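You operate a simulated robot arm through the tools that you are given. There is no shell and no other tool. Be economical: measure what you need, move in short steps, check, and stop when the job is done.

You are at the controls of a simulated robot arm. One attempt, no reset.

JOB
Restock the open yellow box with the Pads, Clips and Plugs packs.
Fine: each pack stands in the cell that bears its word; shut the clear lid once all three are in.

The check looks at the end state, three seconds after you hand in, the way a careful person would. Anything else that was tipped, shoved, dropped, spilled or broken makes it a failure. Lids that push on must go on centred and level and be pressed home; caps that screw on are set level and turned clockwise until they are tight.

ROBOT AND FRAMES
A 5-joint arm with a two-finger parallel gripper, fixed in place. Base frame: the origin is at the foot of the arm, x ahead of it, y to its left, z up. Lengths are in mm, angles in rad, forces in N, time in s.
With the tool pointing down near the work surface it reaches from about 260 to 680 mm from the base axis. Its first joint turns from -1.152 to 1.152 rad. The tool tilts only in the upright plane through the base axis and itself; it spins freely about its own axis. Payload 2.9 kg.
The TCP is the grasp point between the finger pads, 30 mm short of the fingertips. In the tool frame z runs along the fingers and y along their closing line. The gripper opens to 110 mm. The fingers are 20 mm wide and 10 mm thick; the gripper's body (48 by 112 mm) begins 55 mm behind the TCP.
Orientation is told as [roll, pitch, yaw] about the base's x, y, z axes, in that order, counted from this pose: with the fingers straight down and closing along the base's y, the tool's x points along the base's -x, its y along +y and its z along -z.

CONTROLS
- The arm moves only by the tool drive_tool. Its argument "deltas" is a list of rows, each a list of 7 numbers: the shift along the base's x, y, z in cm, then the turn, a rotation vector about the base's x, y, z in rad, then the finger opening in cm, from 0 to 11. In form: [[tx, ty, tz, ax, ay, az, gripper], ...]. A call has 1 to 20 rows; each row shifts and turns the commanded pose from where the row before left it. Each row takes 0.2 s and may step no farther than 50 mm and 0.15 rad from the row before; otherwise, or with a gripper value out of range, the whole call is refused. Where a pose cannot be reached the arm comes as near as it can. A force on the tool above 40 N (or 10 N above the force at the start of the call, whichever is more), or a blocked arm, ends the call early, and 0.2 s more pass. The fingers move at their own pace (about 108 mm/s each) and stop on an object; they squeeze with about 37 N. The grip force told is the motor's: it shows also when the fingers shut on nothing. Time passes only in rows, and 0.2 s behind the last, so rows that do not move let the fingers close. It gives the time, the measured TCP pose, the force on the tool (base axes), the opening and the grip force at its end, in the units of the frame above (readings bear some noise), and new pictures: "pictures" is both (left out), scene, wrist or none.
- Cameras (640 x 400 px; columns grow to the right, rows downward): "scene" is fixed at [39.9, -453.6, 606]; the picture's right is [0.75, -0.66, 0.00], its down [-0.37, -0.42, -0.83] and it looks along [0.55, 0.62, -0.56] (base axes); focal length 320 px, centre (320, 200). "wrist" rides on the gripper at [-36, 0, -57] in the tool frame; the picture's right is [0.00, -1.00, 0.00], its down [0.97, 0.00, -0.24] and it looks along [0.24, 0.00, 0.97] (tool axes); focal length 218 px, centre (320, 200).
- locate(camera, pixels): there is no depth. For up to 12 entries [column, row, z] of the newest picture of that camera ("zoom" is the newest enlarged one), the place [x, y] in the base frame at which the ray of that pixel passes the height z, good to about 2 mm. The clock stands still meanwhile.
- inspect(camera, box): a new picture of the part [left, top, right, bottom] of that camera's present view, enlarged. The clock stands still meanwhile.
- close_job(): hands the job in; it is judged then, once.

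Go step by step. Measure first, check grasps and placings, and put right what went wrong. The budget is 80 turns and 150 pictures, counting those below and the enlarged ones. Unless the task says otherwise, let go and move clear before handing in, and close with one line.

The tools are called as name(argument=value, ...) on one line, values as JSON. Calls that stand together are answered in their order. drive_tool: Moves the arm, as the interface text tells. Its arguments: {"type":"object","properties":{"deltas":{"type":"array"},"pictures":{"type":"string","enum":["both","scene","wrist","none"]}},"required":["deltas"]} The other tools are called the same way: locate (camera, pixels) gives the place at which the rays of pixels pass given heights; inspect (camera, box) takes an enlarged picture of a part of a camera's view; close_job () hands the job in.

At the start:

```text
time: 0.0
tool_pos: [437.2, -59.7, 414.5]
tool_rot: [-0.002, 0.001, 0.001]
ft_force: [-0.1, -0.2, 0.6]
grip_width: 110.2
grasp_force: 0.0
```

scene: 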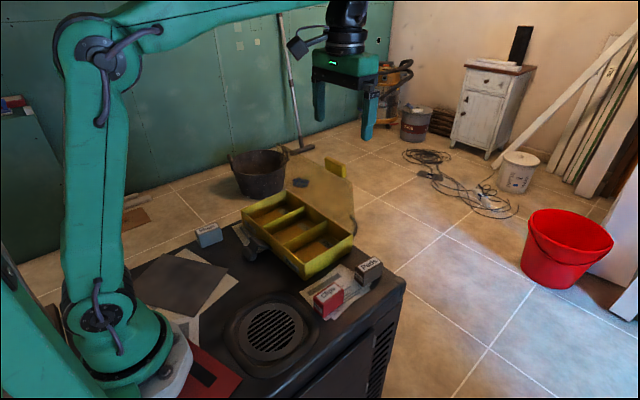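
wrist: 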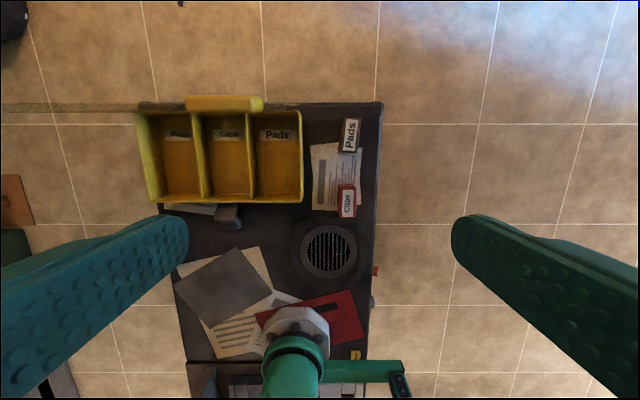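

The scene shows the yellow box near (300,235), the packs at (327,300), (368,270) and (208,235), and a clear lid hinged at the far side. I'll enlarge these views.

inspect(camera="scene", box=[180, 150, 420, 330])

inspect(camera="wrist", box=[130, 80, 390, 250])

```text
2.22 times, centred on (300, 240) of scene
```

zoom: 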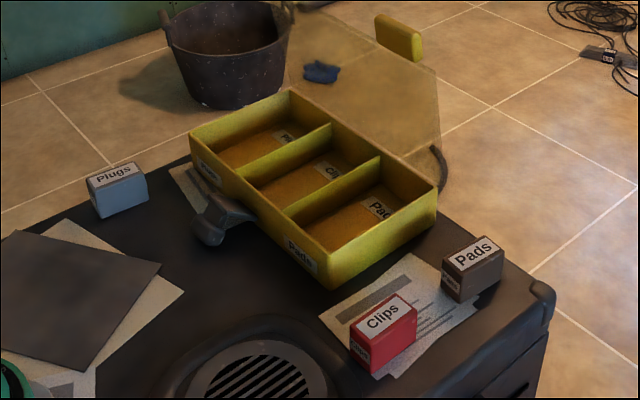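

```text
2.35 times, centred on (260, 165) of wrist
```

zoom: 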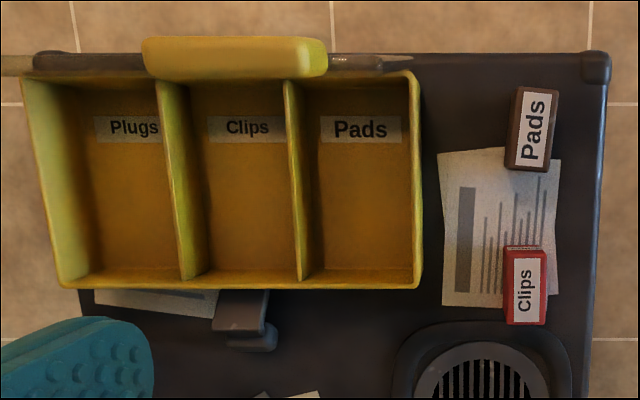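

The zoomed views show the packs and the labelled cells clearly. I'll measure the wrist zoom at several heights.

locate(camera="zoom", pixels=[[519, 87, 40], [557, 90, 40], [543, 172, 40], [505, 165, 40], [506, 251, 40], [547, 251, 40], [546, 325, 40], [505, 324, 40], [22, 78, 60], [415, 72, 60], [418, 288, 60], [62, 287, 60]])

locate(camera="zoom", pixels=[[160, 80, 55], [183, 280, 55], [288, 80, 55], [302, 280, 55], [180, 80, 5], [205, 265, 5], [300, 270, 5], [305, 85, 5], [145, 50, 200], [327, 50, 200], [30, 60, 60], [410, 60, 60]])

inspect(camera="scene", box=[180, 200, 300, 275])

inspect(camera="scene", box=[290, 240, 402, 325])

```text
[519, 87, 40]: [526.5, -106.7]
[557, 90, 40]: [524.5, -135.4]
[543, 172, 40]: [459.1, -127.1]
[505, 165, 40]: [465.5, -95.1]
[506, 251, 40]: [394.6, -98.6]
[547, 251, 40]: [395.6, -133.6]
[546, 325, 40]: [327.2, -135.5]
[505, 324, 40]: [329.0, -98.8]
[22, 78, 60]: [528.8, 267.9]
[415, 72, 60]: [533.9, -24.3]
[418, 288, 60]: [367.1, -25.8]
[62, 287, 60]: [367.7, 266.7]
```

```text
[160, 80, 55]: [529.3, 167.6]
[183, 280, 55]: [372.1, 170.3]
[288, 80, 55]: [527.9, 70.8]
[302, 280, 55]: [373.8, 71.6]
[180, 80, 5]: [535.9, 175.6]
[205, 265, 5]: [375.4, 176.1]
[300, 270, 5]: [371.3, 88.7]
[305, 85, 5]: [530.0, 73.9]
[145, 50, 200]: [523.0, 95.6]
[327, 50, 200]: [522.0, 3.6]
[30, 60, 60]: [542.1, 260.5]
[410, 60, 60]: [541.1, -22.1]
```

```text
5.33 times, centred on (240, 238) of scene
```

zoom: 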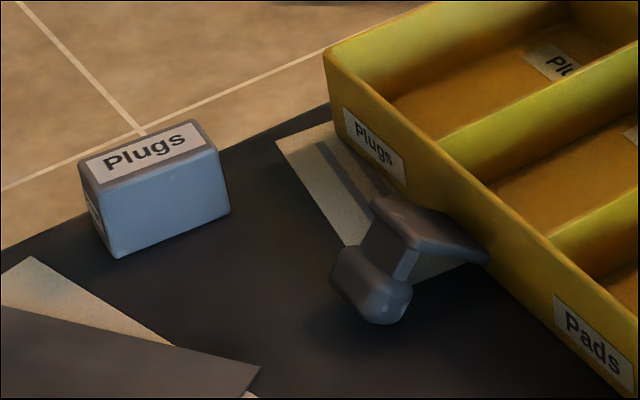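

```text
4.71 times, centred on (346, 282) of scene
```

zoom: 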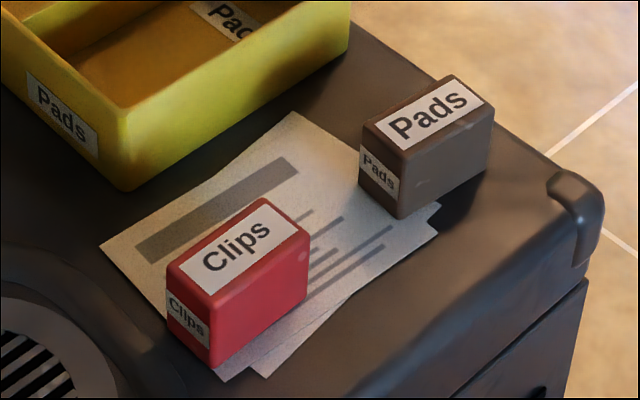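

I'll measure the pack heights from the scene zoom by comparing bottom corners at z=0 with top corners at candidate heights.

locate(camera="zoom", pixels=[[212, 368, 0], [210, 296, 50], [210, 296, 60], [310, 236, 50], [310, 236, 60], [262, 198, 60], [167, 262, 60], [398, 218, 0], [400, 145, 50], [400, 145, 60], [494, 108, 60], [452, 74, 60]])

locate(camera="zoom", pixels=[[308, 300, 0], [488, 178, 0], [125, 190, 0], [125, 110, 50], [125, 110, 60], [125, 110, 70], [348, 55, 0], [350, 5, 60], [361, 128, 60], [168, 315, 0], [361, 188, 0], [452, 74, 50]])

locate(camera="scene", pixels=[[201.6, 247.5, 0], [223.1, 240, 0], [201, 235.5, 60], [221, 228, 60], [217, 222.7, 60], [195.1, 231, 60], [342, 157, 200], [325, 158, 200], [345, 182, 150], [355, 240, 60], [354, 207, 60]])

```text
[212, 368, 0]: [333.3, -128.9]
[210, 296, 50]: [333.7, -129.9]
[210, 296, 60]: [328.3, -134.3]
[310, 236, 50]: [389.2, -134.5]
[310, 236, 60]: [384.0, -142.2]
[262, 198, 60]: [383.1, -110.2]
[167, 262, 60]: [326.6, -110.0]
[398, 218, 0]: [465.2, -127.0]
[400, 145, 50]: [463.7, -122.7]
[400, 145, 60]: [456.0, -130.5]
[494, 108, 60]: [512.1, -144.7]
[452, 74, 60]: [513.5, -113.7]
```

```text
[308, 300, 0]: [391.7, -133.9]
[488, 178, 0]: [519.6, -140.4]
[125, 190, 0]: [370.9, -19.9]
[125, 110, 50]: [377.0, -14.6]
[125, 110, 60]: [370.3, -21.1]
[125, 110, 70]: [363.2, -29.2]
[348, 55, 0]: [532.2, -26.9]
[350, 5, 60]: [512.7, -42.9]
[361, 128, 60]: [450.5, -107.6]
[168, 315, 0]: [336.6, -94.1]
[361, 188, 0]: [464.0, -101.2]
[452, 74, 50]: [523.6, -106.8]
```

```text
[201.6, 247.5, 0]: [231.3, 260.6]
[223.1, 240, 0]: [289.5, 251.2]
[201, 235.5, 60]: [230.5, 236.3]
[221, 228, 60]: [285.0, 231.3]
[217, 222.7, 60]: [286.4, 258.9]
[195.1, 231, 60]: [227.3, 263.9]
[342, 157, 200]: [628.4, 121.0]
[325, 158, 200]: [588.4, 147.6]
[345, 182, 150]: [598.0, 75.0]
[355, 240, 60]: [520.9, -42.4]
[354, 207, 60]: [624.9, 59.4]
```

The packs are about 60×32×50 mm, and the box rim is about 60 mm high. Clips is centred near (361,-118) and Pads near (492,-118). I'll move above Clips to refine its position.

drive_tool(deltas=[[-1.27, -0.97, -4.4, 0, 0, 0, 8], [-1.27, -0.97, -4.4, 0, 0, 0, 8], [-1.27, -0.97, -4.4, 0, 0, 0, 8], [-1.27, -0.97, -4.4, 0, 0, 0, 8], [-1.27, -0.97, -4.4, 0, 0, 0, 8], [-1.27, -0.97, -4.4, 0, 0, 0, 8], [0, 0, 0, 0, 0, 0, 8]])

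```text
time: 1.6
tool_pos: [362.1, -118.6, 146.8]
tool_rot: [0.0, 0.0, 0.001]
ft_force: [-0.5, 0.1, -0.8]
grip_width: 80.1
grasp_force: 0.1
```

scene: 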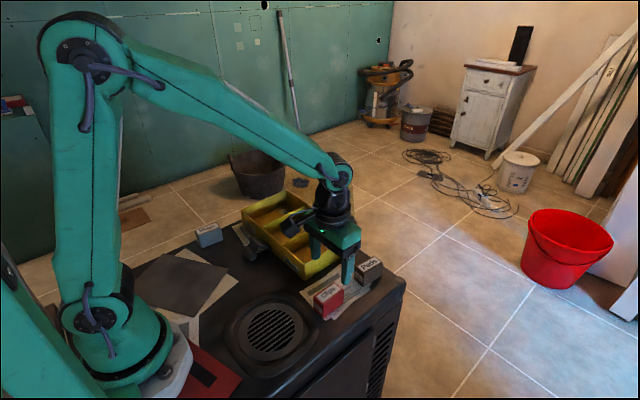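
wrist: 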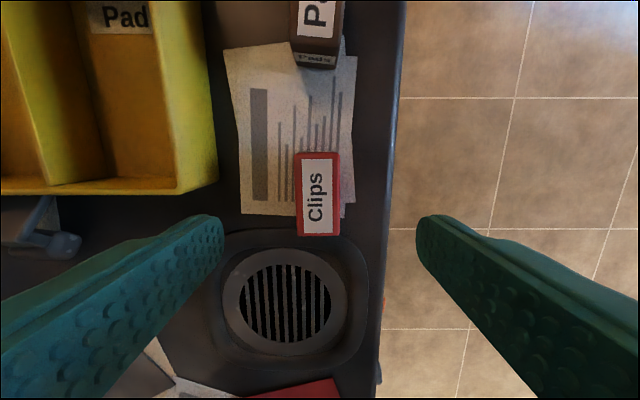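

Clips appears at wrist (318,194). I'll locate its top corners at z=50.

locate(camera="wrist", pixels=[[297, 153, 50], [339, 152, 50], [340, 236, 50], [298, 235, 50], [293, 53, 50], [338, 56, 50], [216, 180, 60], [178, 192, 60]])

```text
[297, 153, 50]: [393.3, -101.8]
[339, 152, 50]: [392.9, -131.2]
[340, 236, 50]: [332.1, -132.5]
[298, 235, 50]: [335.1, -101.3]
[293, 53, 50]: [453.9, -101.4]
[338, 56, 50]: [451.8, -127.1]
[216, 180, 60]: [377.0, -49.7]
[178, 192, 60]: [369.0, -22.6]
```

The Clips centre is (363,-117) with yaw near 0. I'll descend to z≈36 and grip.

drive_tool(deltas=[[0.1, 0.16, -4, 0, 0, 0, 8], [0, 0, -4, 0, 0, 0, 8], [0, 0, -3.1, 0, 0, 0, 8], [0, 0, 0, 0, 0, 0, 8], [0, 0, 0, 0, 0, 0, 2], [0, 0, 0, 0, 0, 0, 2], [0, 0, 0, 0, 0, 0, 2]], pictures="wrist")

```text
time: 3.2
tool_pos: [362.1, -117.1, 35.6]
tool_rot: [-0.001, 0.001, 0.001]
ft_force: [0.4, -0.3, 1.0]
grip_width: 33.6
grasp_force: 36.7
```

wrist: 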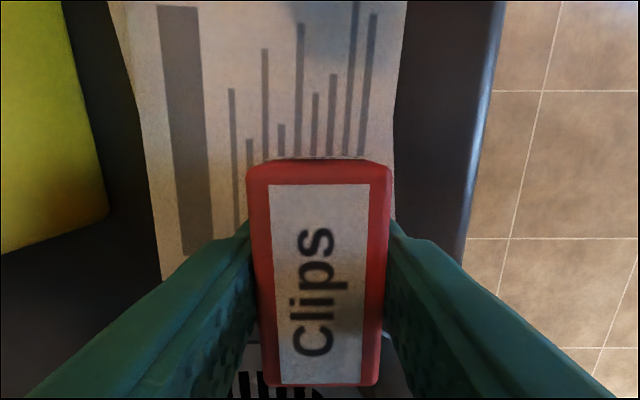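

Clips is gripped at 33.6 mm. I'll lift and carry it above the middle cell at (445,121), then check.

drive_tool(deltas=[[0, 0, 4.5, 0, 0, 0, 2], [0, 0, 4.5, 0, 0, 0, 2], [0, 0, 4.5, 0, 0, 0, 2], [1.38, 3.97, 0, 0, 0, 0, 2], [1.38, 3.97, 0, 0, 0, 0, 2], [1.38, 3.97, 0, 0, 0, 0, 2], [1.38, 3.97, 0, 0, 0, 0, 2], [1.38, 3.97, 0, 0, 0, 0, 2], [1.38, 3.97, 0, 0, 0, 0, 2], [0, 0, 0, 0, 0, 0, 2]])

```text
time: 5.4
tool_pos: [441.1, 121.2, 173.0]
tool_rot: [0.0, 0.0, 0.0]
ft_force: [0.1, -0.6, -0.7]
grip_width: 33.4
grasp_force: 36.8
```

scene: 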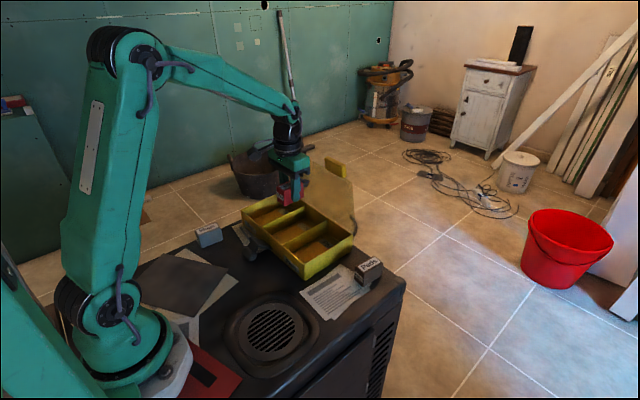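
wrist: 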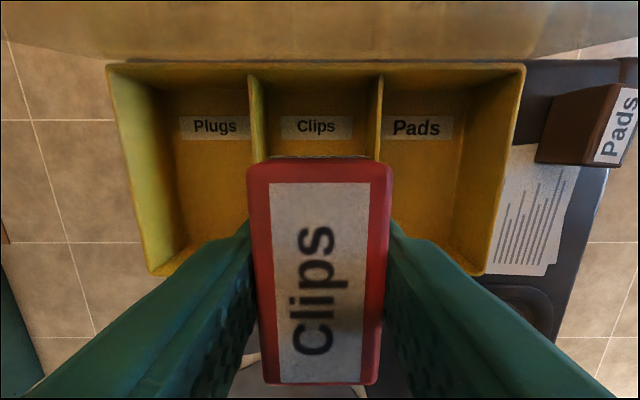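

The pack is over the box. I'll check the divider positions and look at the lid.

locate(camera="wrist", pixels=[[262, 155, 58], [375, 155, 58], [250, 77, 58], [382, 77, 58], [110, 66, 58], [524, 66, 58], [150, 272, 58], [488, 272, 58], [320, 105, 5], [270, 150, 5], [370, 150, 5]])

inspect(camera="scene", box=[230, 140, 390, 260])

```text
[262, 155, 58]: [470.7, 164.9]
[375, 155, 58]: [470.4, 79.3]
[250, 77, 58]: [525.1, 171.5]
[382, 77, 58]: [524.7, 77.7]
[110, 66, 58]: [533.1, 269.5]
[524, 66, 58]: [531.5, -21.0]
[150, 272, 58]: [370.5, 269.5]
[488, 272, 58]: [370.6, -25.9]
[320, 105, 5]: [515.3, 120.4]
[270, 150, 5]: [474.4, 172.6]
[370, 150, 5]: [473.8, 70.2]
```

```text
3.33 times, centred on (310, 200) of scene
```

zoom: 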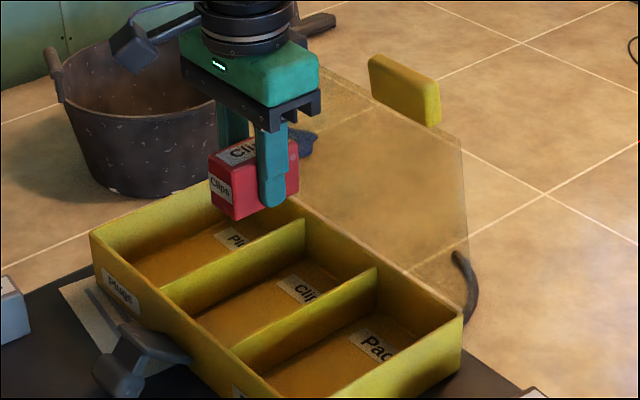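

The middle cell spans y 77–168, so the tool is well centred. I'll lower slowly.

drive_tool(deltas=[[0.1, 0, -4, 0, 0, 0, 2], [0, 0, -4, 0, 0, 0, 2], [0, 0, -3.5, 0, 0, 0, 2], [0, 0, -1, 0, 0, 0, 2], [0, 0, -0.4, 0, 0, 0, 2], [0, 0, -0.2, 0, 0, 0, 2], [0, 0, 0, 0, 0, 0, 2]], pictures="wrist")

```text
time: 7.0
tool_pos: [446.2, 122.0, 41.4]
tool_rot: [-0.001, 0.001, 0.001]
ft_force: [-0.5, -0.6, -1.1]
grip_width: 33.3
grasp_force: 37.3
```

wrist: 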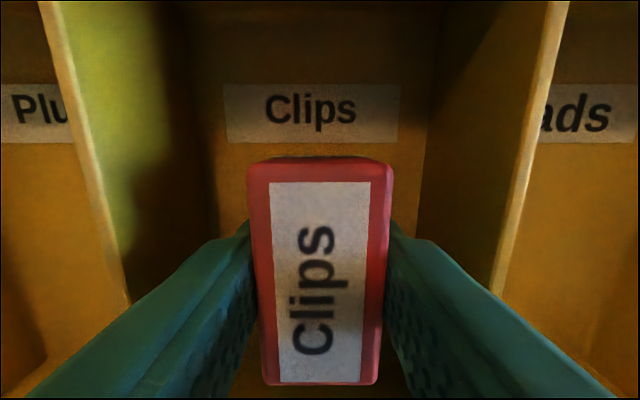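

No contact yet at z=41. I'll lower in 1–2 mm steps until I feel the floor.

drive_tool(deltas=[[0, 0, -0.1, 0, 0, 0, 2], [0, 0, -0.1, 0, 0, 0, 2], [0, 0, 0, 0, 0, 0, 2]], pictures="none")

```text
time: 7.8
tool_pos: [447.0, 122.6, 41.4]
tool_rot: [0.0, -0.002, 0.0]
ft_force: [-1.1, -0.9, 4.5]
grip_width: 33.2
grasp_force: 36.8
```

An upward force of 4.5 N shows the pack on the floor. I'll release to 5.5 cm and lift.

drive_tool(deltas=[[0, 0, 0, 0, 0, 0, 5.5], [0, 0, 0, 0, 0, 0, 5.5], [0, 0, 3, 0, 0, 0, 5.5], [0, 0, 4.5, 0, 0, 0, 5.5], [0, 0, 4.5, 0, 0, 0, 5.5], [0, 0, 3, 0, 0, 0, 5.5], [0, 0, 0, 0, 0, 0, 5.5]])

```text
time: 9.4
tool_pos: [444.9, 123.3, 191.2]
tool_rot: [0.0, 0.002, 0.0]
ft_force: [0.5, 0.3, 0.1]
grip_width: 55.0
grasp_force: 0.0
```

scene: 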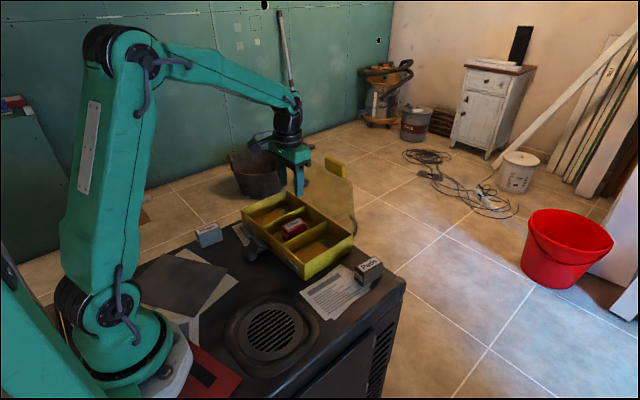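
wrist: 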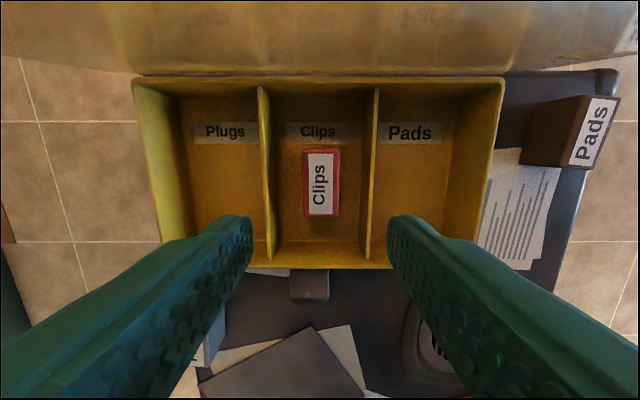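

Clips stands in its cell. Next is Pads. I'll move in y first to stay clear of the lid, then forward, with yaw about −0.15.

drive_tool(deltas=[[0, -4.5, 0, 0, 0, 0, 8], [0, -4.5, 0, 0, 0, 0, 8], [0, -4.5, 0, 0, 0, 0, 8], [0, -4.5, 0, 0, 0, 0, 8], [0, -4.5, 0, 0, 0, -0.08, 8], [2.3, -1.5, -2, 0, 0, -0.07, 8], [2.3, 0, -2, 0, 0, 0, 8], [0, 0, 0, 0, 0, 0, 8]])

```text
time: 11.2
tool_pos: [493.0, -114.0, 149.5]
tool_rot: [0.001, 0.0, -0.15]
ft_force: [-0.3, 0.1, -0.5]
grip_width: 80.1
grasp_force: 0.1
```

scene: 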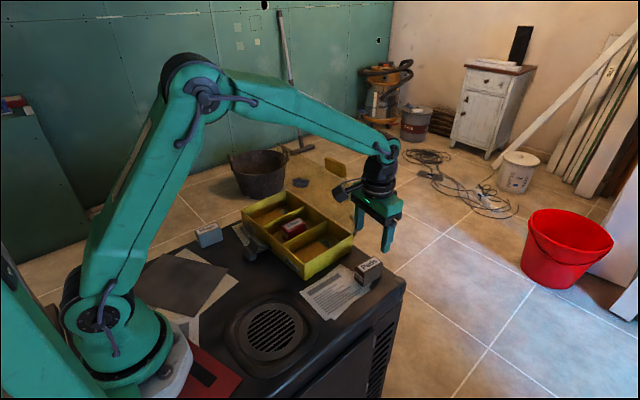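
wrist: 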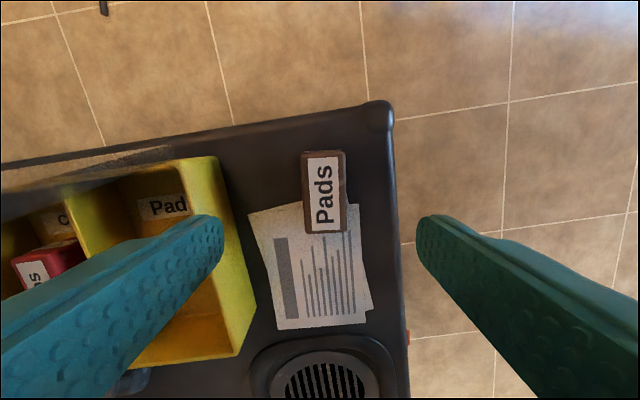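

locate(camera="wrist", pixels=[[302, 152, 50], [345, 150, 50], [346, 231, 50], [305, 234, 50]])

```text
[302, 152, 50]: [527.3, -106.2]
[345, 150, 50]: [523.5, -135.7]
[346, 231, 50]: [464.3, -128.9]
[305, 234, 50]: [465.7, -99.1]
```

The Pads centre is (495,-117.5) with yaw about −0.115. I'll trim, descend and grip.

drive_tool(deltas=[[0.2, -0.35, -4, 0, 0, 0.033, 8], [0, 0, -4, 0, 0, 0, 8], [0, 0, -3.35, 0, 0, 0, 8], [0, 0, 0, 0, 0, 0, 8], [0, 0, 0, 0, 0, 0, 2], [0, 0, 0, 0, 0, 0, 2], [0, 0, 0, 0, 0, 0, 2]], pictures="wrist")

```text
time: 12.8
tool_pos: [492.5, -121.6, 38.5]
tool_rot: [0.002, 0.0, -0.117]
ft_force: [-0.1, -0.1, -0.3]
grip_width: 33.3
grasp_force: 37.1
```

wrist: 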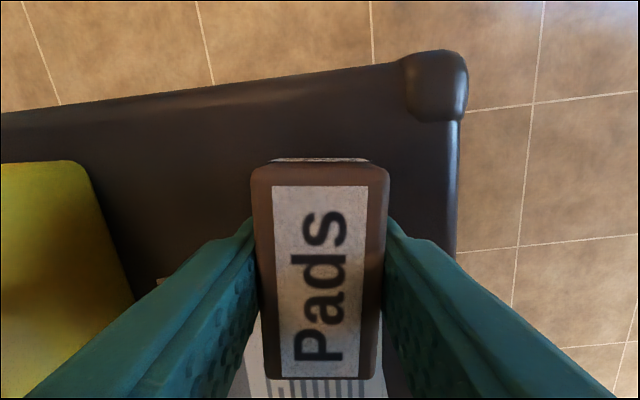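

Pads is gripped. I'll lift, go back, square up the yaw and carry it to the Pads cell centre at (446,27).

drive_tool(deltas=[[0, 0, 4.5, 0, 0, 0, 2], [0, 0, 4.5, 0, 0, 0, 2], [0, 0, 4.5, 0, 0, 0, 2], [-2.4, 0, 0, 0, 0, 0.06, 2], [-2.4, 1, 0, 0, 0, 0.057, 2], [0, 4.5, 0, 0, 0, 0, 2], [0, 4.5, 0, 0, 0, 0, 2], [0, 4.6, 0, 0, 0, 0, 2], [0, 0, 0, 0, 0, 0, 2]], pictures="wrist")

```text
time: 14.8
tool_pos: [447.5, 27.0, 172.0]
tool_rot: [0.0, 0.001, 0.001]
ft_force: [0.4, -0.2, -0.6]
grip_width: 33.3
grasp_force: 36.8
```

wrist: 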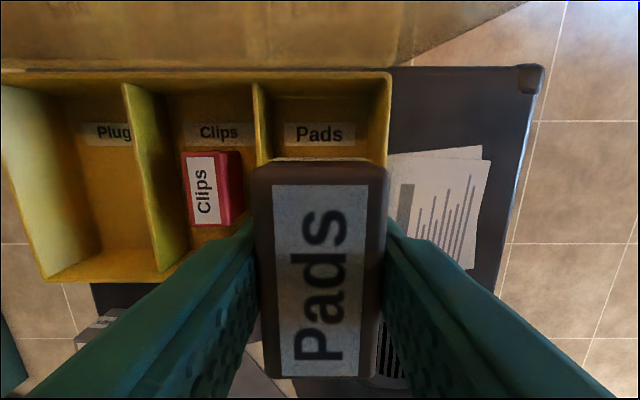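

The pack is centred over the Pads cell (walls at columns 260–388). I'll lower it.

drive_tool(deltas=[[0, 0, -4, 0, 0, 0, 2], [0, 0, -4, 0, 0, 0, 2], [0, 0, -3.4, 0, 0, 0, 2], [0, 0, -0.9, 0, 0, 0, 2], [0, 0, -0.4, 0, 0, 0, 2], [0, 0, -0.2, 0, 0, 0, 2], [0, 0, -0.1, 0, 0, 0, 2], [0, 0, 0, 0, 0, 0, 2]], pictures="none")

```text
time: 16.6
tool_pos: [448.2, 23.8, 43.0]
tool_rot: [0.001, -0.003, 0.001]
ft_force: [-3.1, -3.2, 24.0]
grip_width: 33.0
grasp_force: 36.7
```

Contact is firm at 24 N. I'll ease up 1 mm, release and lift.

drive_tool(deltas=[[0, 0, 0.15, 0, 0, 0, 2], [0, 0, 0, 0, 0, 0, 5.5], [0, 0, 0, 0, 0, 0, 5.5], [0, 0, 3, 0, 0, 0, 5.5], [0, 0, 4.5, 0, 0, 0, 5.5], [0, 0, 4.5, 0, 0, 0, 5.5], [0, 0, 3, 0, 0, 0, 5.5], [0, 0, 0, 0, 0, 0, 5.5]], pictures="wrist")

```text
time: 18.4
tool_pos: [446.2, 23.0, 193.8]
tool_rot: [-0.002, 0.001, 0.002]
ft_force: [0.0, 0.8, 0.1]
grip_width: 54.9
grasp_force: 0.1
```

wrist: 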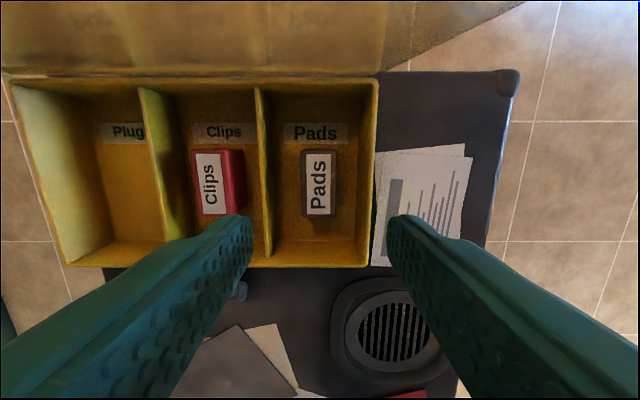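

Pads stands in its cell. Next I'll go above the Plugs pack near (262,248) to look.

drive_tool(deltas=[[-2.6, 3.2, 0, 0, 0, 0, 8], [-2.6, 3.2, 0, 0, 0, 0, 8], [-2.6, 3.2, 0, 0, 0, 0, 8], [-2.6, 3.2, 0, 0, 0, 0, 8], [-2.6, 3.2, 0, 0, 0, 0, 8], [-2.6, 3.2, 0, 0, 0, 0, 8], [-2.6, 3.2, -2, 0, 0, 0, 8], [0, 0, -2, 0, 0, 0, 8], [0, 0, 0, 0, 0, 0, 8]])

```text
time: 20.4
tool_pos: [265.1, 248.3, 152.5]
tool_rot: [-0.001, 0.001, -0.001]
ft_force: [0.8, -0.4, -0.1]
grip_width: 79.9
grasp_force: 0.0
```

scene: 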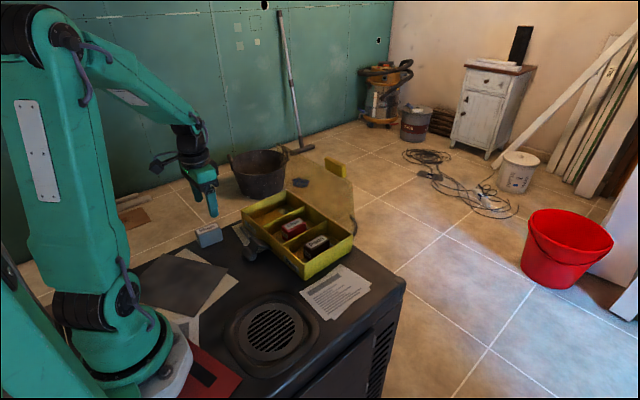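
wrist: 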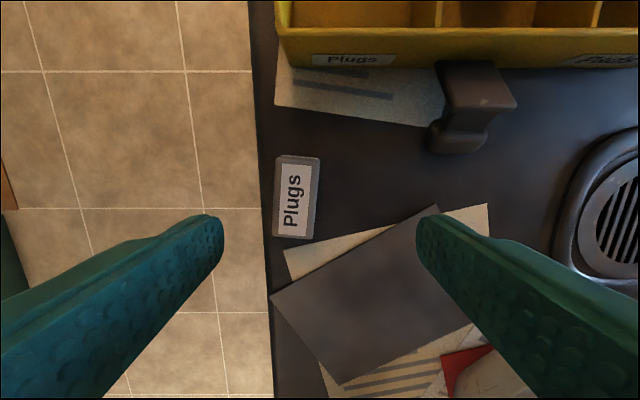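

locate(camera="wrist", pixels=[[277, 156, 50], [321, 158, 50], [314, 238, 50], [273, 237, 50], [430, 153, 30], [264, 200, 0], [290, 248, 5], [398, 226, 0]])

```text
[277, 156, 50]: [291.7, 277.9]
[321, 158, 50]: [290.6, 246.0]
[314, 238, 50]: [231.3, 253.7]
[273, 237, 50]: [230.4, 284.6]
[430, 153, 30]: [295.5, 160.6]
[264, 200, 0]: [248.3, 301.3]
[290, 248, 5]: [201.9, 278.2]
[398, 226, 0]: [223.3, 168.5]
```

The Plugs centre is (261,265.5) with yaw −0.11. I'll descend and grip.

drive_tool(deltas=[[-0.35, 1.72, -4, 0, 0, -0.11, 7], [0, 0, -4, 0, 0, 0, 7], [0, 0, -3.5, 0, 0, 0, 7], [0, 0, 0, 0, 0, 0, 7], [0, 0, 0, 0, 0, 0, 2], [0, 0, 0, 0, 0, 0, 2], [0, 0, 0, 0, 0, 0, 2]], pictures="wrist")

```text
time: 22.0
tool_pos: [261.8, 265.3, 39.4]
tool_rot: [0.0, 0.001, -0.109]
ft_force: [-0.3, -1.4, 0.4]
grip_width: 33.2
grasp_force: 36.9
```

wrist: 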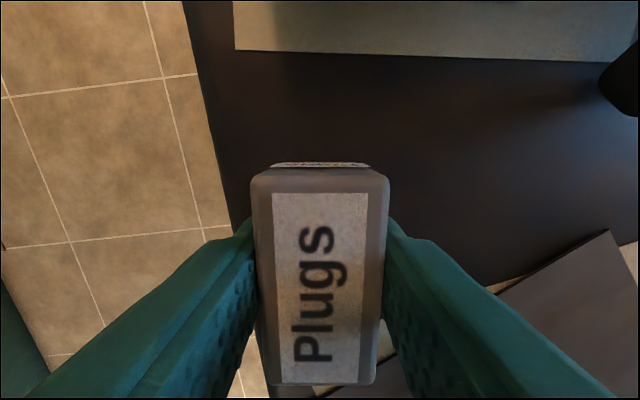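

Plugs is gripped. I'll lift and carry it to (446,219).

drive_tool(deltas=[[0, 0, 4.5, 0, 0, 0, 2], [0, 0, 4.5, 0, 0, 0, 2], [0, 0, 4.5, 0, 0, 0, 2], [3.68, -0.92, 0, 0, 0, 0.06, 2], [3.68, -0.92, 0, 0, 0, 0.05, 2], [3.68, -0.92, 0, 0, 0, 0, 2], [3.68, -0.92, 0, 0, 0, 0, 2], [3.68, -0.92, 0, 0, 0, 0, 2], [0, 0, 0, 0, 0, 0, 2]], pictures="wrist")

```text
time: 24.0
tool_pos: [444.6, 217.7, 173.2]
tool_rot: [0.0, 0.0, 0.001]
ft_force: [-1.4, -0.8, -0.2]
grip_width: 33.2
grasp_force: 37.0
```

wrist: 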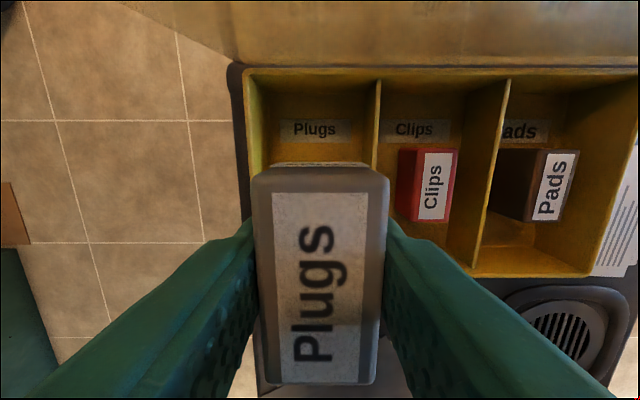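

The cell spans columns 250–375, so I'll shift about 4 mm to +y and lower gently.

drive_tool(deltas=[[0, 0.4, -4, 0, 0, 0, 2], [0, 0, -4, 0, 0, 0, 2], [0, 0, -3.4, 0, 0, 0, 2], [0, 0, -0.9, 0, 0, 0, 2], [0, 0, -0.4, 0, 0, 0, 2], [0, 0, -0.1, 0, 0, 0, 2], [0, 0, 0, 0, 0, 0, 2]], pictures="none")

```text
time: 25.6
tool_pos: [444.7, 221.6, 44.1]
tool_rot: [-0.001, 0.0, 0.0]
ft_force: [-0.1, 1.0, 0.6]
grip_width: 33.1
grasp_force: 36.3
```

drive_tool(deltas=[[0, 0, -0.1, 0, 0, 0, 2], [0, 0, -0.1, 0, 0, 0, 2], [0, 0, 0, 0, 0, 0, 2]], pictures="none")

```text
time: 26.4
tool_pos: [445.8, 223.0, 42.2]
tool_rot: [-0.001, -0.001, 0.0]
ft_force: [-1.1, -3.4, 8.3]
grip_width: 33.4
grasp_force: 36.8
```

The pack touches the floor at 8 N. I'll release, lift, and back off to view the lid.

drive_tool(deltas=[[0, 0, 0.05, 0, 0, 0, 5.5], [0, 0, 0, 0, 0, 0, 5.5], [0, 0, 3, 0, 0, 0, 5.5], [0, 0, 4.5, 0, 0, 0, 5.5], [0, 0, 4.5, 0, 0, 0, 5.5], [-2, -2, 4, 0, 0, 0, 5.5], [-3, -3, 2, 0, 0, 0, 5.5], [-3, -3, 2, 0, 0, 0, 3], [-3, -3, 2, 0, 0, 0, 0], [-2, -3, 2, 0, 0, 0, 0], [0, 0, 2, 0, 0, 0, 0], [0, 0, 0, 0, 0, 0, 0]])

inspect(camera="scene", box=[230, 140, 390, 260])

```text
time: 29.0
tool_pos: [313.6, 81.0, 305.1]
tool_rot: [0.001, -0.001, 0.0]
ft_force: [0.3, 0.1, -0.3]
grip_width: 0.0
grasp_force: 37.1
```

scene: 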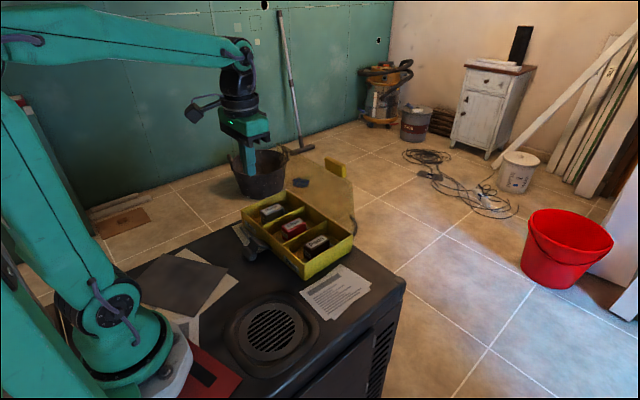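
wrist: 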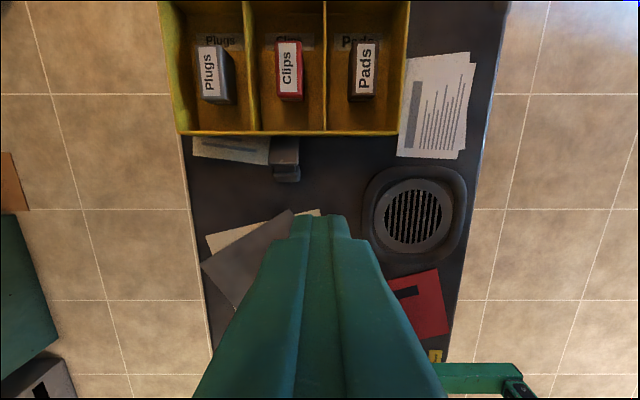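

```text
3.33 times, centred on (310, 200) of scene
```

zoom: 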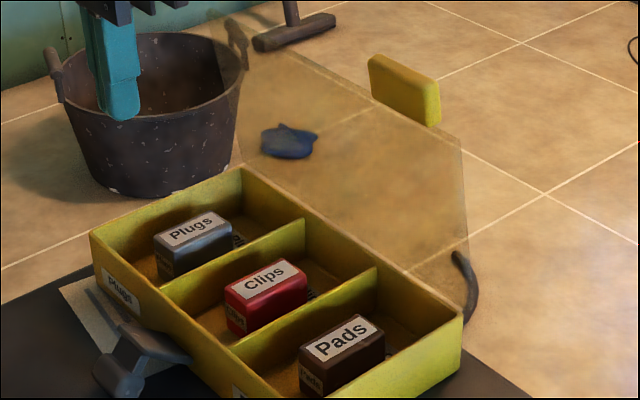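

All three packs stand in their cells. By triangulation the lid leans slightly forward: hinge near x≈538 z≈62, top edge near x≈527 z≈212, yellow grip at y≈33 z≈240. I'll take the closed fingers high over the lid to behind it.

drive_tool(deltas=[[0, 1.7, 2, 0, 0, 0, 0], [0, 1.7, 2, 0, 0, 0, 0], [4.4, 0, 0, 0, 0, 0, 0], [4.4, 0, 0, 0, 0, 0, 0], [4.4, 0, 0, 0, 0, 0, 0], [4.4, 0, 0, 0, 0, 0, 0], [4.4, 0, 0, 0, 0, 0, 0], [4.4, 0, 0, 0, 0, 0, 0], [0, 0, 0, 0, 0, 0, 0]])

inspect(camera="scene", box=[230, 100, 430, 250])

```text
time: 31.0
tool_pos: [576.4, 117.3, 344.0]
tool_rot: [0.0, 0.002, 0.001]
ft_force: [0.2, -0.7, 1.2]
grip_width: 0.2
grasp_force: 37.1
```

scene: 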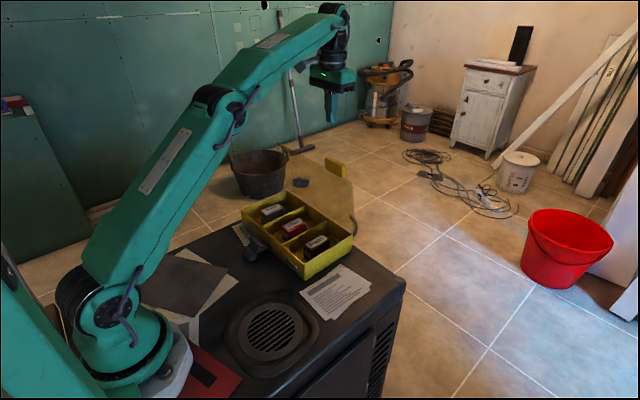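
wrist: 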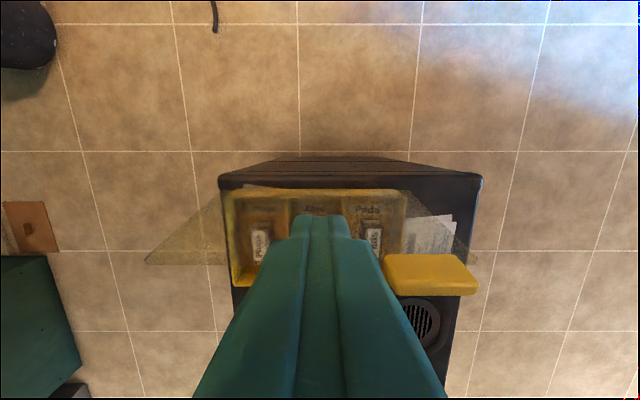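

```text
2.67 times, centred on (330, 175) of scene
```

zoom: 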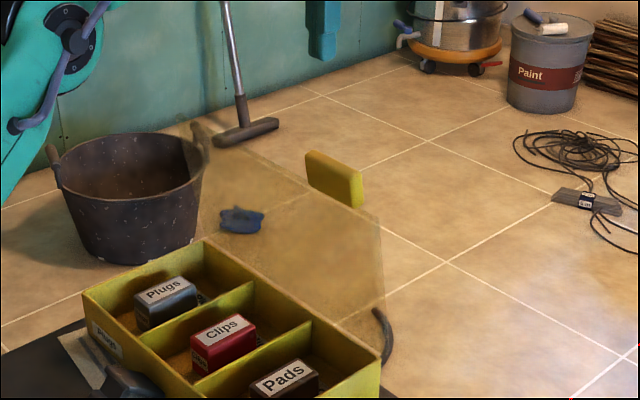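

From above, the lid's top edge is near x≈513 z≈231, spanning y −21…267, and the grip is clear of my line at y=117. I'll lower behind the lid to tip z≈195.

drive_tool(deltas=[[0, 0, -4, 0, 0, 0, 0], [0, 0, -4, 0, 0, 0, 0], [0, 0, -3.9, 0, 0, 0, 0], [-1.5, 0, 0, 0, 0, 0, 0], [-1.5, 0, 0, 0, 0, 0, 0], [0, 0, 0, 0, 0, 0, 0]])

```text
time: 32.4
tool_pos: [548.5, 115.7, 226.1]
tool_rot: [0.001, 0.0, 0.0]
ft_force: [-0.1, -0.5, 0.4]
grip_width: 0.1
grasp_force: 36.9
```

scene: 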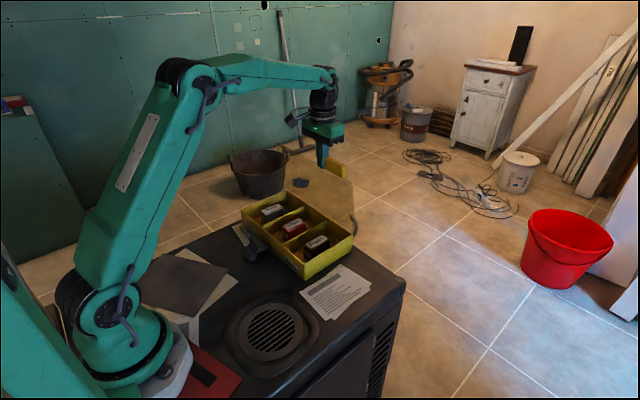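
wrist: 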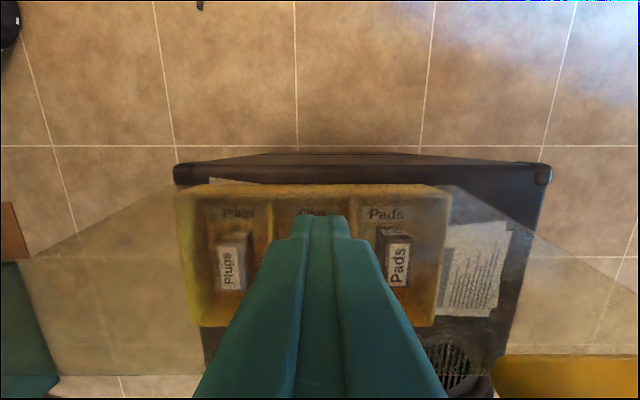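

The fingers are behind the lid. I'll push forward in small steps.

drive_tool(deltas=[[-1, 0, 0, 0, 0, 0, 0], [-1, 0, 0, 0, 0, 0, 0], [-1, 0, 0, 0, 0, 0, 0], [-1, 0, 0, 0, 0, 0, 0], [0, 0, 0, 0, 0, 0, 0]])

```text
time: 33.6
tool_pos: [508.1, 115.8, 226.2]
tool_rot: [-0.002, -0.001, -0.001]
ft_force: [0.3, 0.3, 0.3]
grip_width: 0.0
grasp_force: 37.2
```

scene: 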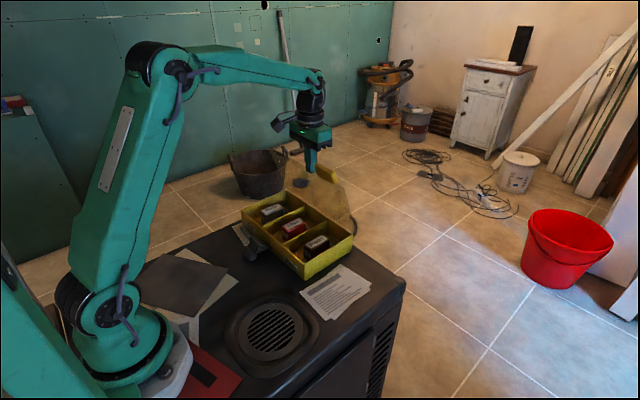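
wrist: 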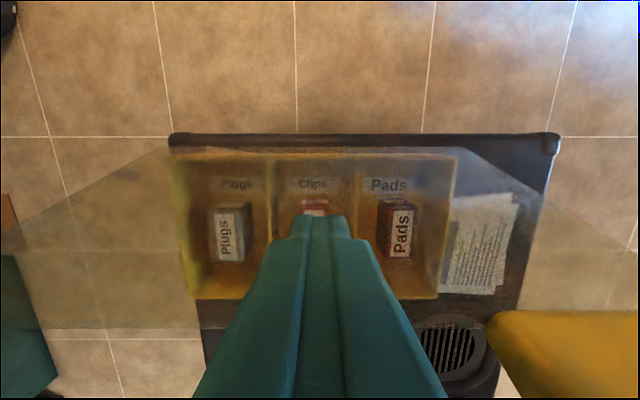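

The lid follows (grip now at scene (327,177)). I'll continue along the hinge arc.

drive_tool(deltas=[[-0.95, 0, -0.35, 0, 0, 0, 0], [-0.95, 0, -0.35, 0, 0, 0, 0], [-0.85, 0, -0.5, 0, 0, 0, 0], [-0.85, 0, -0.5, 0, 0, 0, 0], [-0.8, 0, -0.55, 0, 0, 0, 0], [-0.8, 0, -0.55, 0, 0, 0, 0], [0, 0, 0, 0, 0, 0, 0]])

```text
time: 35.2
tool_pos: [454.4, 117.6, 196.4]
tool_rot: [0.001, 0.0, 0.001]
ft_force: [-0.2, -0.2, 0.2]
grip_width: 0.0
grasp_force: 37.2
```

scene: 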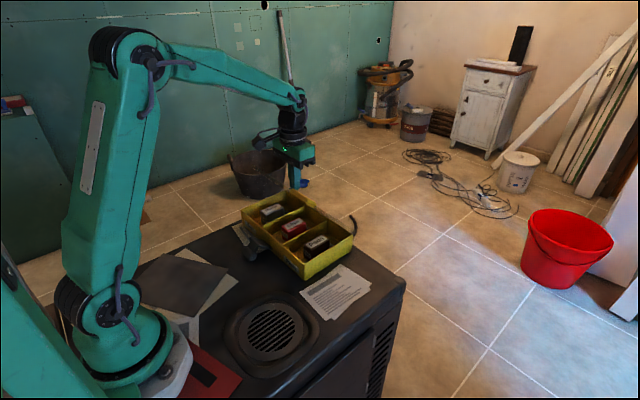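
wrist: 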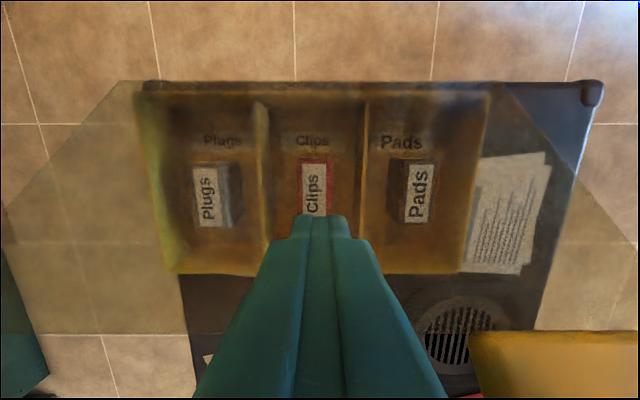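

The wrist view shows the lid following, with its grip at (560,360). I'll check it in the scene.

inspect(camera="scene", box=[230, 140, 390, 260])

```text
3.33 times, centred on (310, 200) of scene
```

zoom: 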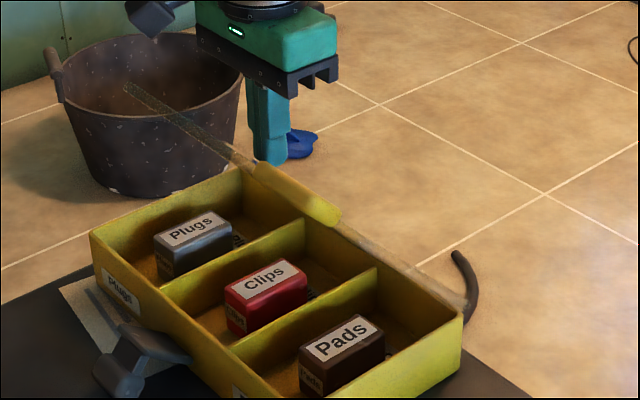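

The lid is seen edge-on, as expected. I'll continue the arc.

drive_tool(deltas=[[-0.7, 0, -0.7, 0, 0, 0, 0], [-0.7, 0, -0.7, 0, 0, 0, 0], [-0.55, 0, -0.8, 0, 0, 0, 0], [-0.55, 0, -0.8, 0, 0, 0, 0], [-0.5, 0, -0.85, 0, 0, 0, 0], [-0.5, 0, -0.85, 0, 0, 0, 0], [-0.35, 0, -0.9, 0, 0, 0, 0], [-0.35, 0, -0.9, 0, 0, 0, 0], [0, 0, 0, 0, 0, 0, 0]])

```text
time: 37.2
tool_pos: [413.0, 119.5, 132.6]
tool_rot: [0.001, 0.0, -0.001]
ft_force: [0.0, -0.6, -0.5]
grip_width: 0.0
grasp_force: 37.0
```

scene: 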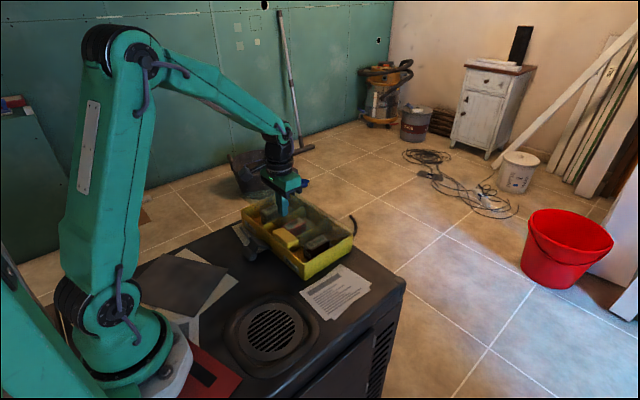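
wrist: 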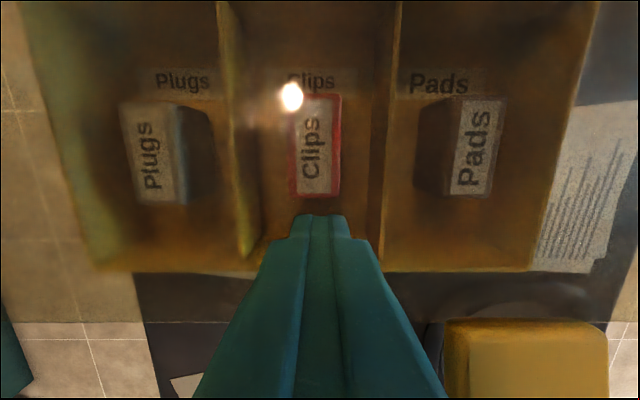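

The lid is about 73° down. I'll continue gently and watch the force.

drive_tool(deltas=[[-0.2, 0, -0.9, 0, 0, 0, 0], [-0.2, 0, -0.9, 0, 0, 0, 0], [-0.1, 0, -0.7, 0, 0, 0, 0], [0, 0, -0.4, 0, 0, 0, 0], [0, 0, -0.3, 0, 0, 0, 0], [0, 0, 0, 0, 0, 0, 0]])

inspect(camera="scene", box=[220, 170, 380, 290])

```text
time: 38.6
tool_pos: [408.9, 117.1, 100.6]
tool_rot: [0.0, 0.001, 0.001]
ft_force: [0.5, 0.6, 0.6]
grip_width: 0.0
grasp_force: 36.7
```

scene: 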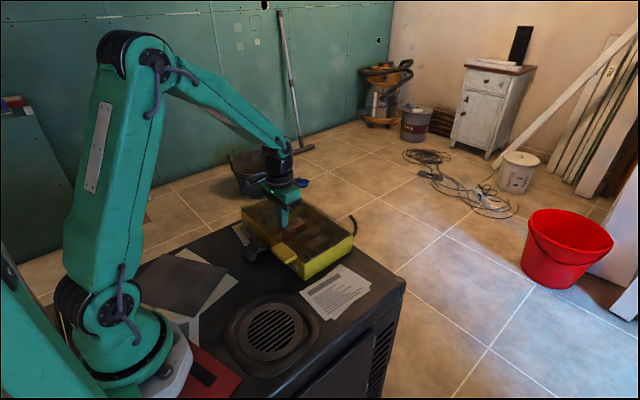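
wrist: 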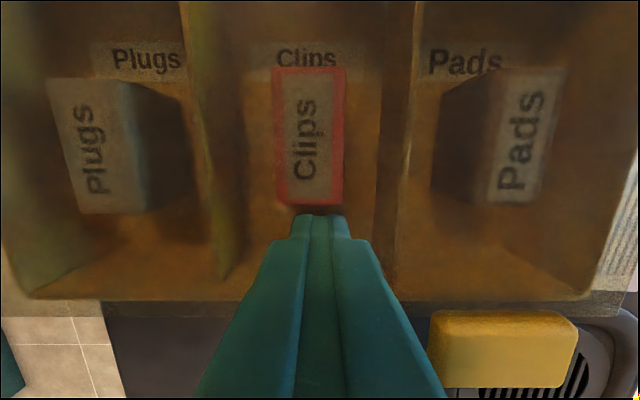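

```text
3.33 times, centred on (300, 230) of scene
```

zoom: 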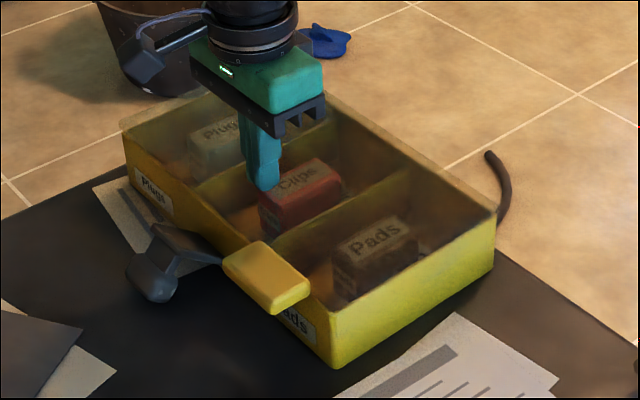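

The lid is almost down, with no force yet. I'll press down in fine steps until it is home.

drive_tool(deltas=[[0, 0, -0.2, 0, 0, 0, 0], [0, 0, -0.2, 0, 0, 0, 0], [0, 0, -0.15, 0, 0, 0, 0], [0, 0, -0.1, 0, 0, 0, 0], [0, 0, -0.1, 0, 0, 0, 0], [0, 0, 0, 0, 0, 0, 0]], pictures="none")

```text
time: 39.4
tool_pos: [408.4, 117.5, 97.7]
tool_rot: [-0.001, -0.001, -0.001]
ft_force: [-7.1, -0.3, 14.4]
grip_width: 0.0
grasp_force: 36.8
stopped in row 4: the force on the tool passed its limit (the readings are from after the stop); the commanded pose is now the measured one
```

The lid met firm resistance at tip z≈67. I'll lift clear and look at how it sits.

drive_tool(deltas=[[0, 0, 2, 0, 0, 0, 0], [0, 0, 4, 0, 0, 0, 0], [-2, -2, 4.3, 0, 0, 0, 0], [-3, -2, 3, 0, 0, 0, 0], [-3, -2, 3, 0, 0, 0, 0], [-2, 0, 4, 0, 0, 0, 0], [0, 0, 4, 0, 0, 0, 0], [0, 0, 0, 0, 0, 0, 0]])

inspect(camera="scene", box=[220, 180, 370, 290])

```text
refused: row 3 steps farther than a row can; nothing moved
```

```text
3.64 times, centred on (295, 235) of scene
```

zoom: 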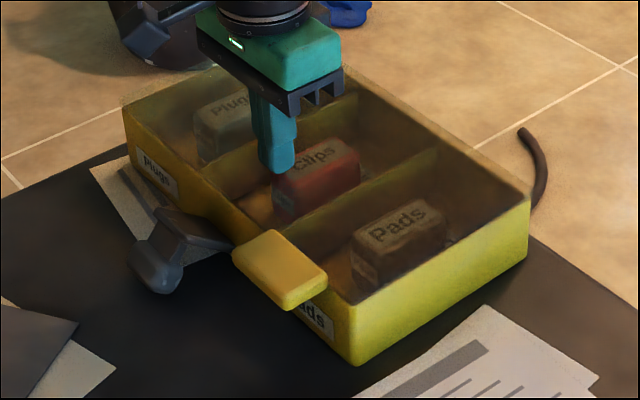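

That call was refused because one step was too long. I'll repeat it with shorter steps.

drive_tool(deltas=[[0, 0, 2, 0, 0, 0, 0], [0, 0, 4, 0, 0, 0, 0], [0, 0, 4, 0, 0, 0, 0], [-3, -2, 3, 0, 0, 0, 0], [-3, -2, 3, 0, 0, 0, 0], [-2, 0, 4, 0, 0, 0, 0], [0, 0, 4, 0, 0, 0, 0], [0, 0, 0, 0, 0, 0, 0]])

inspect(camera="scene", box=[220, 180, 370, 290])

```text
time: 41.2
tool_pos: [330.2, 76.9, 333.8]
tool_rot: [-0.001, -0.001, 0.0]
ft_force: [0.0, 0.4, 0.7]
grip_width: 0.0
grasp_force: 36.9
```

scene: 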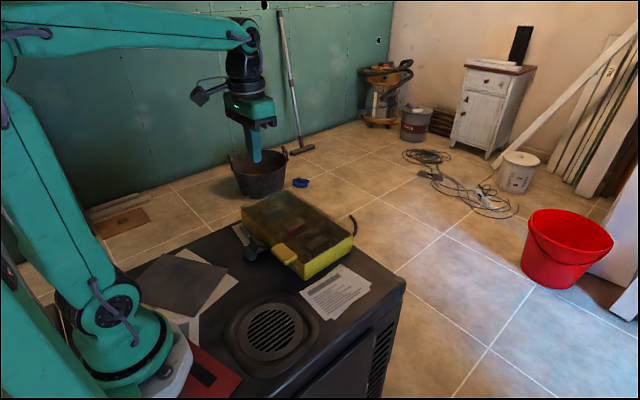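
wrist: 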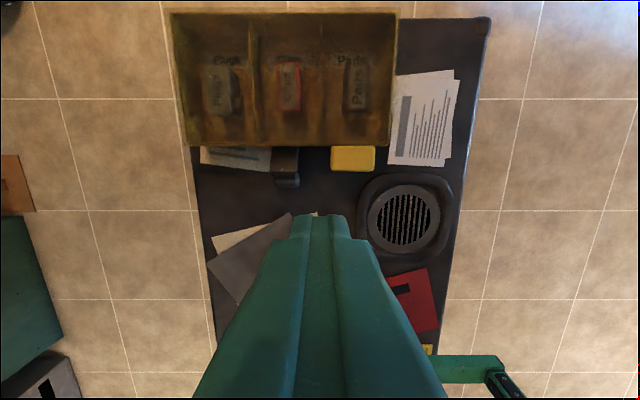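

```text
3.64 times, centred on (295, 235) of scene
```

zoom: 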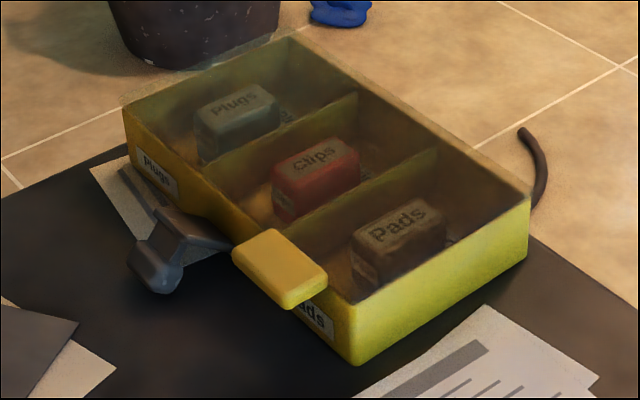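

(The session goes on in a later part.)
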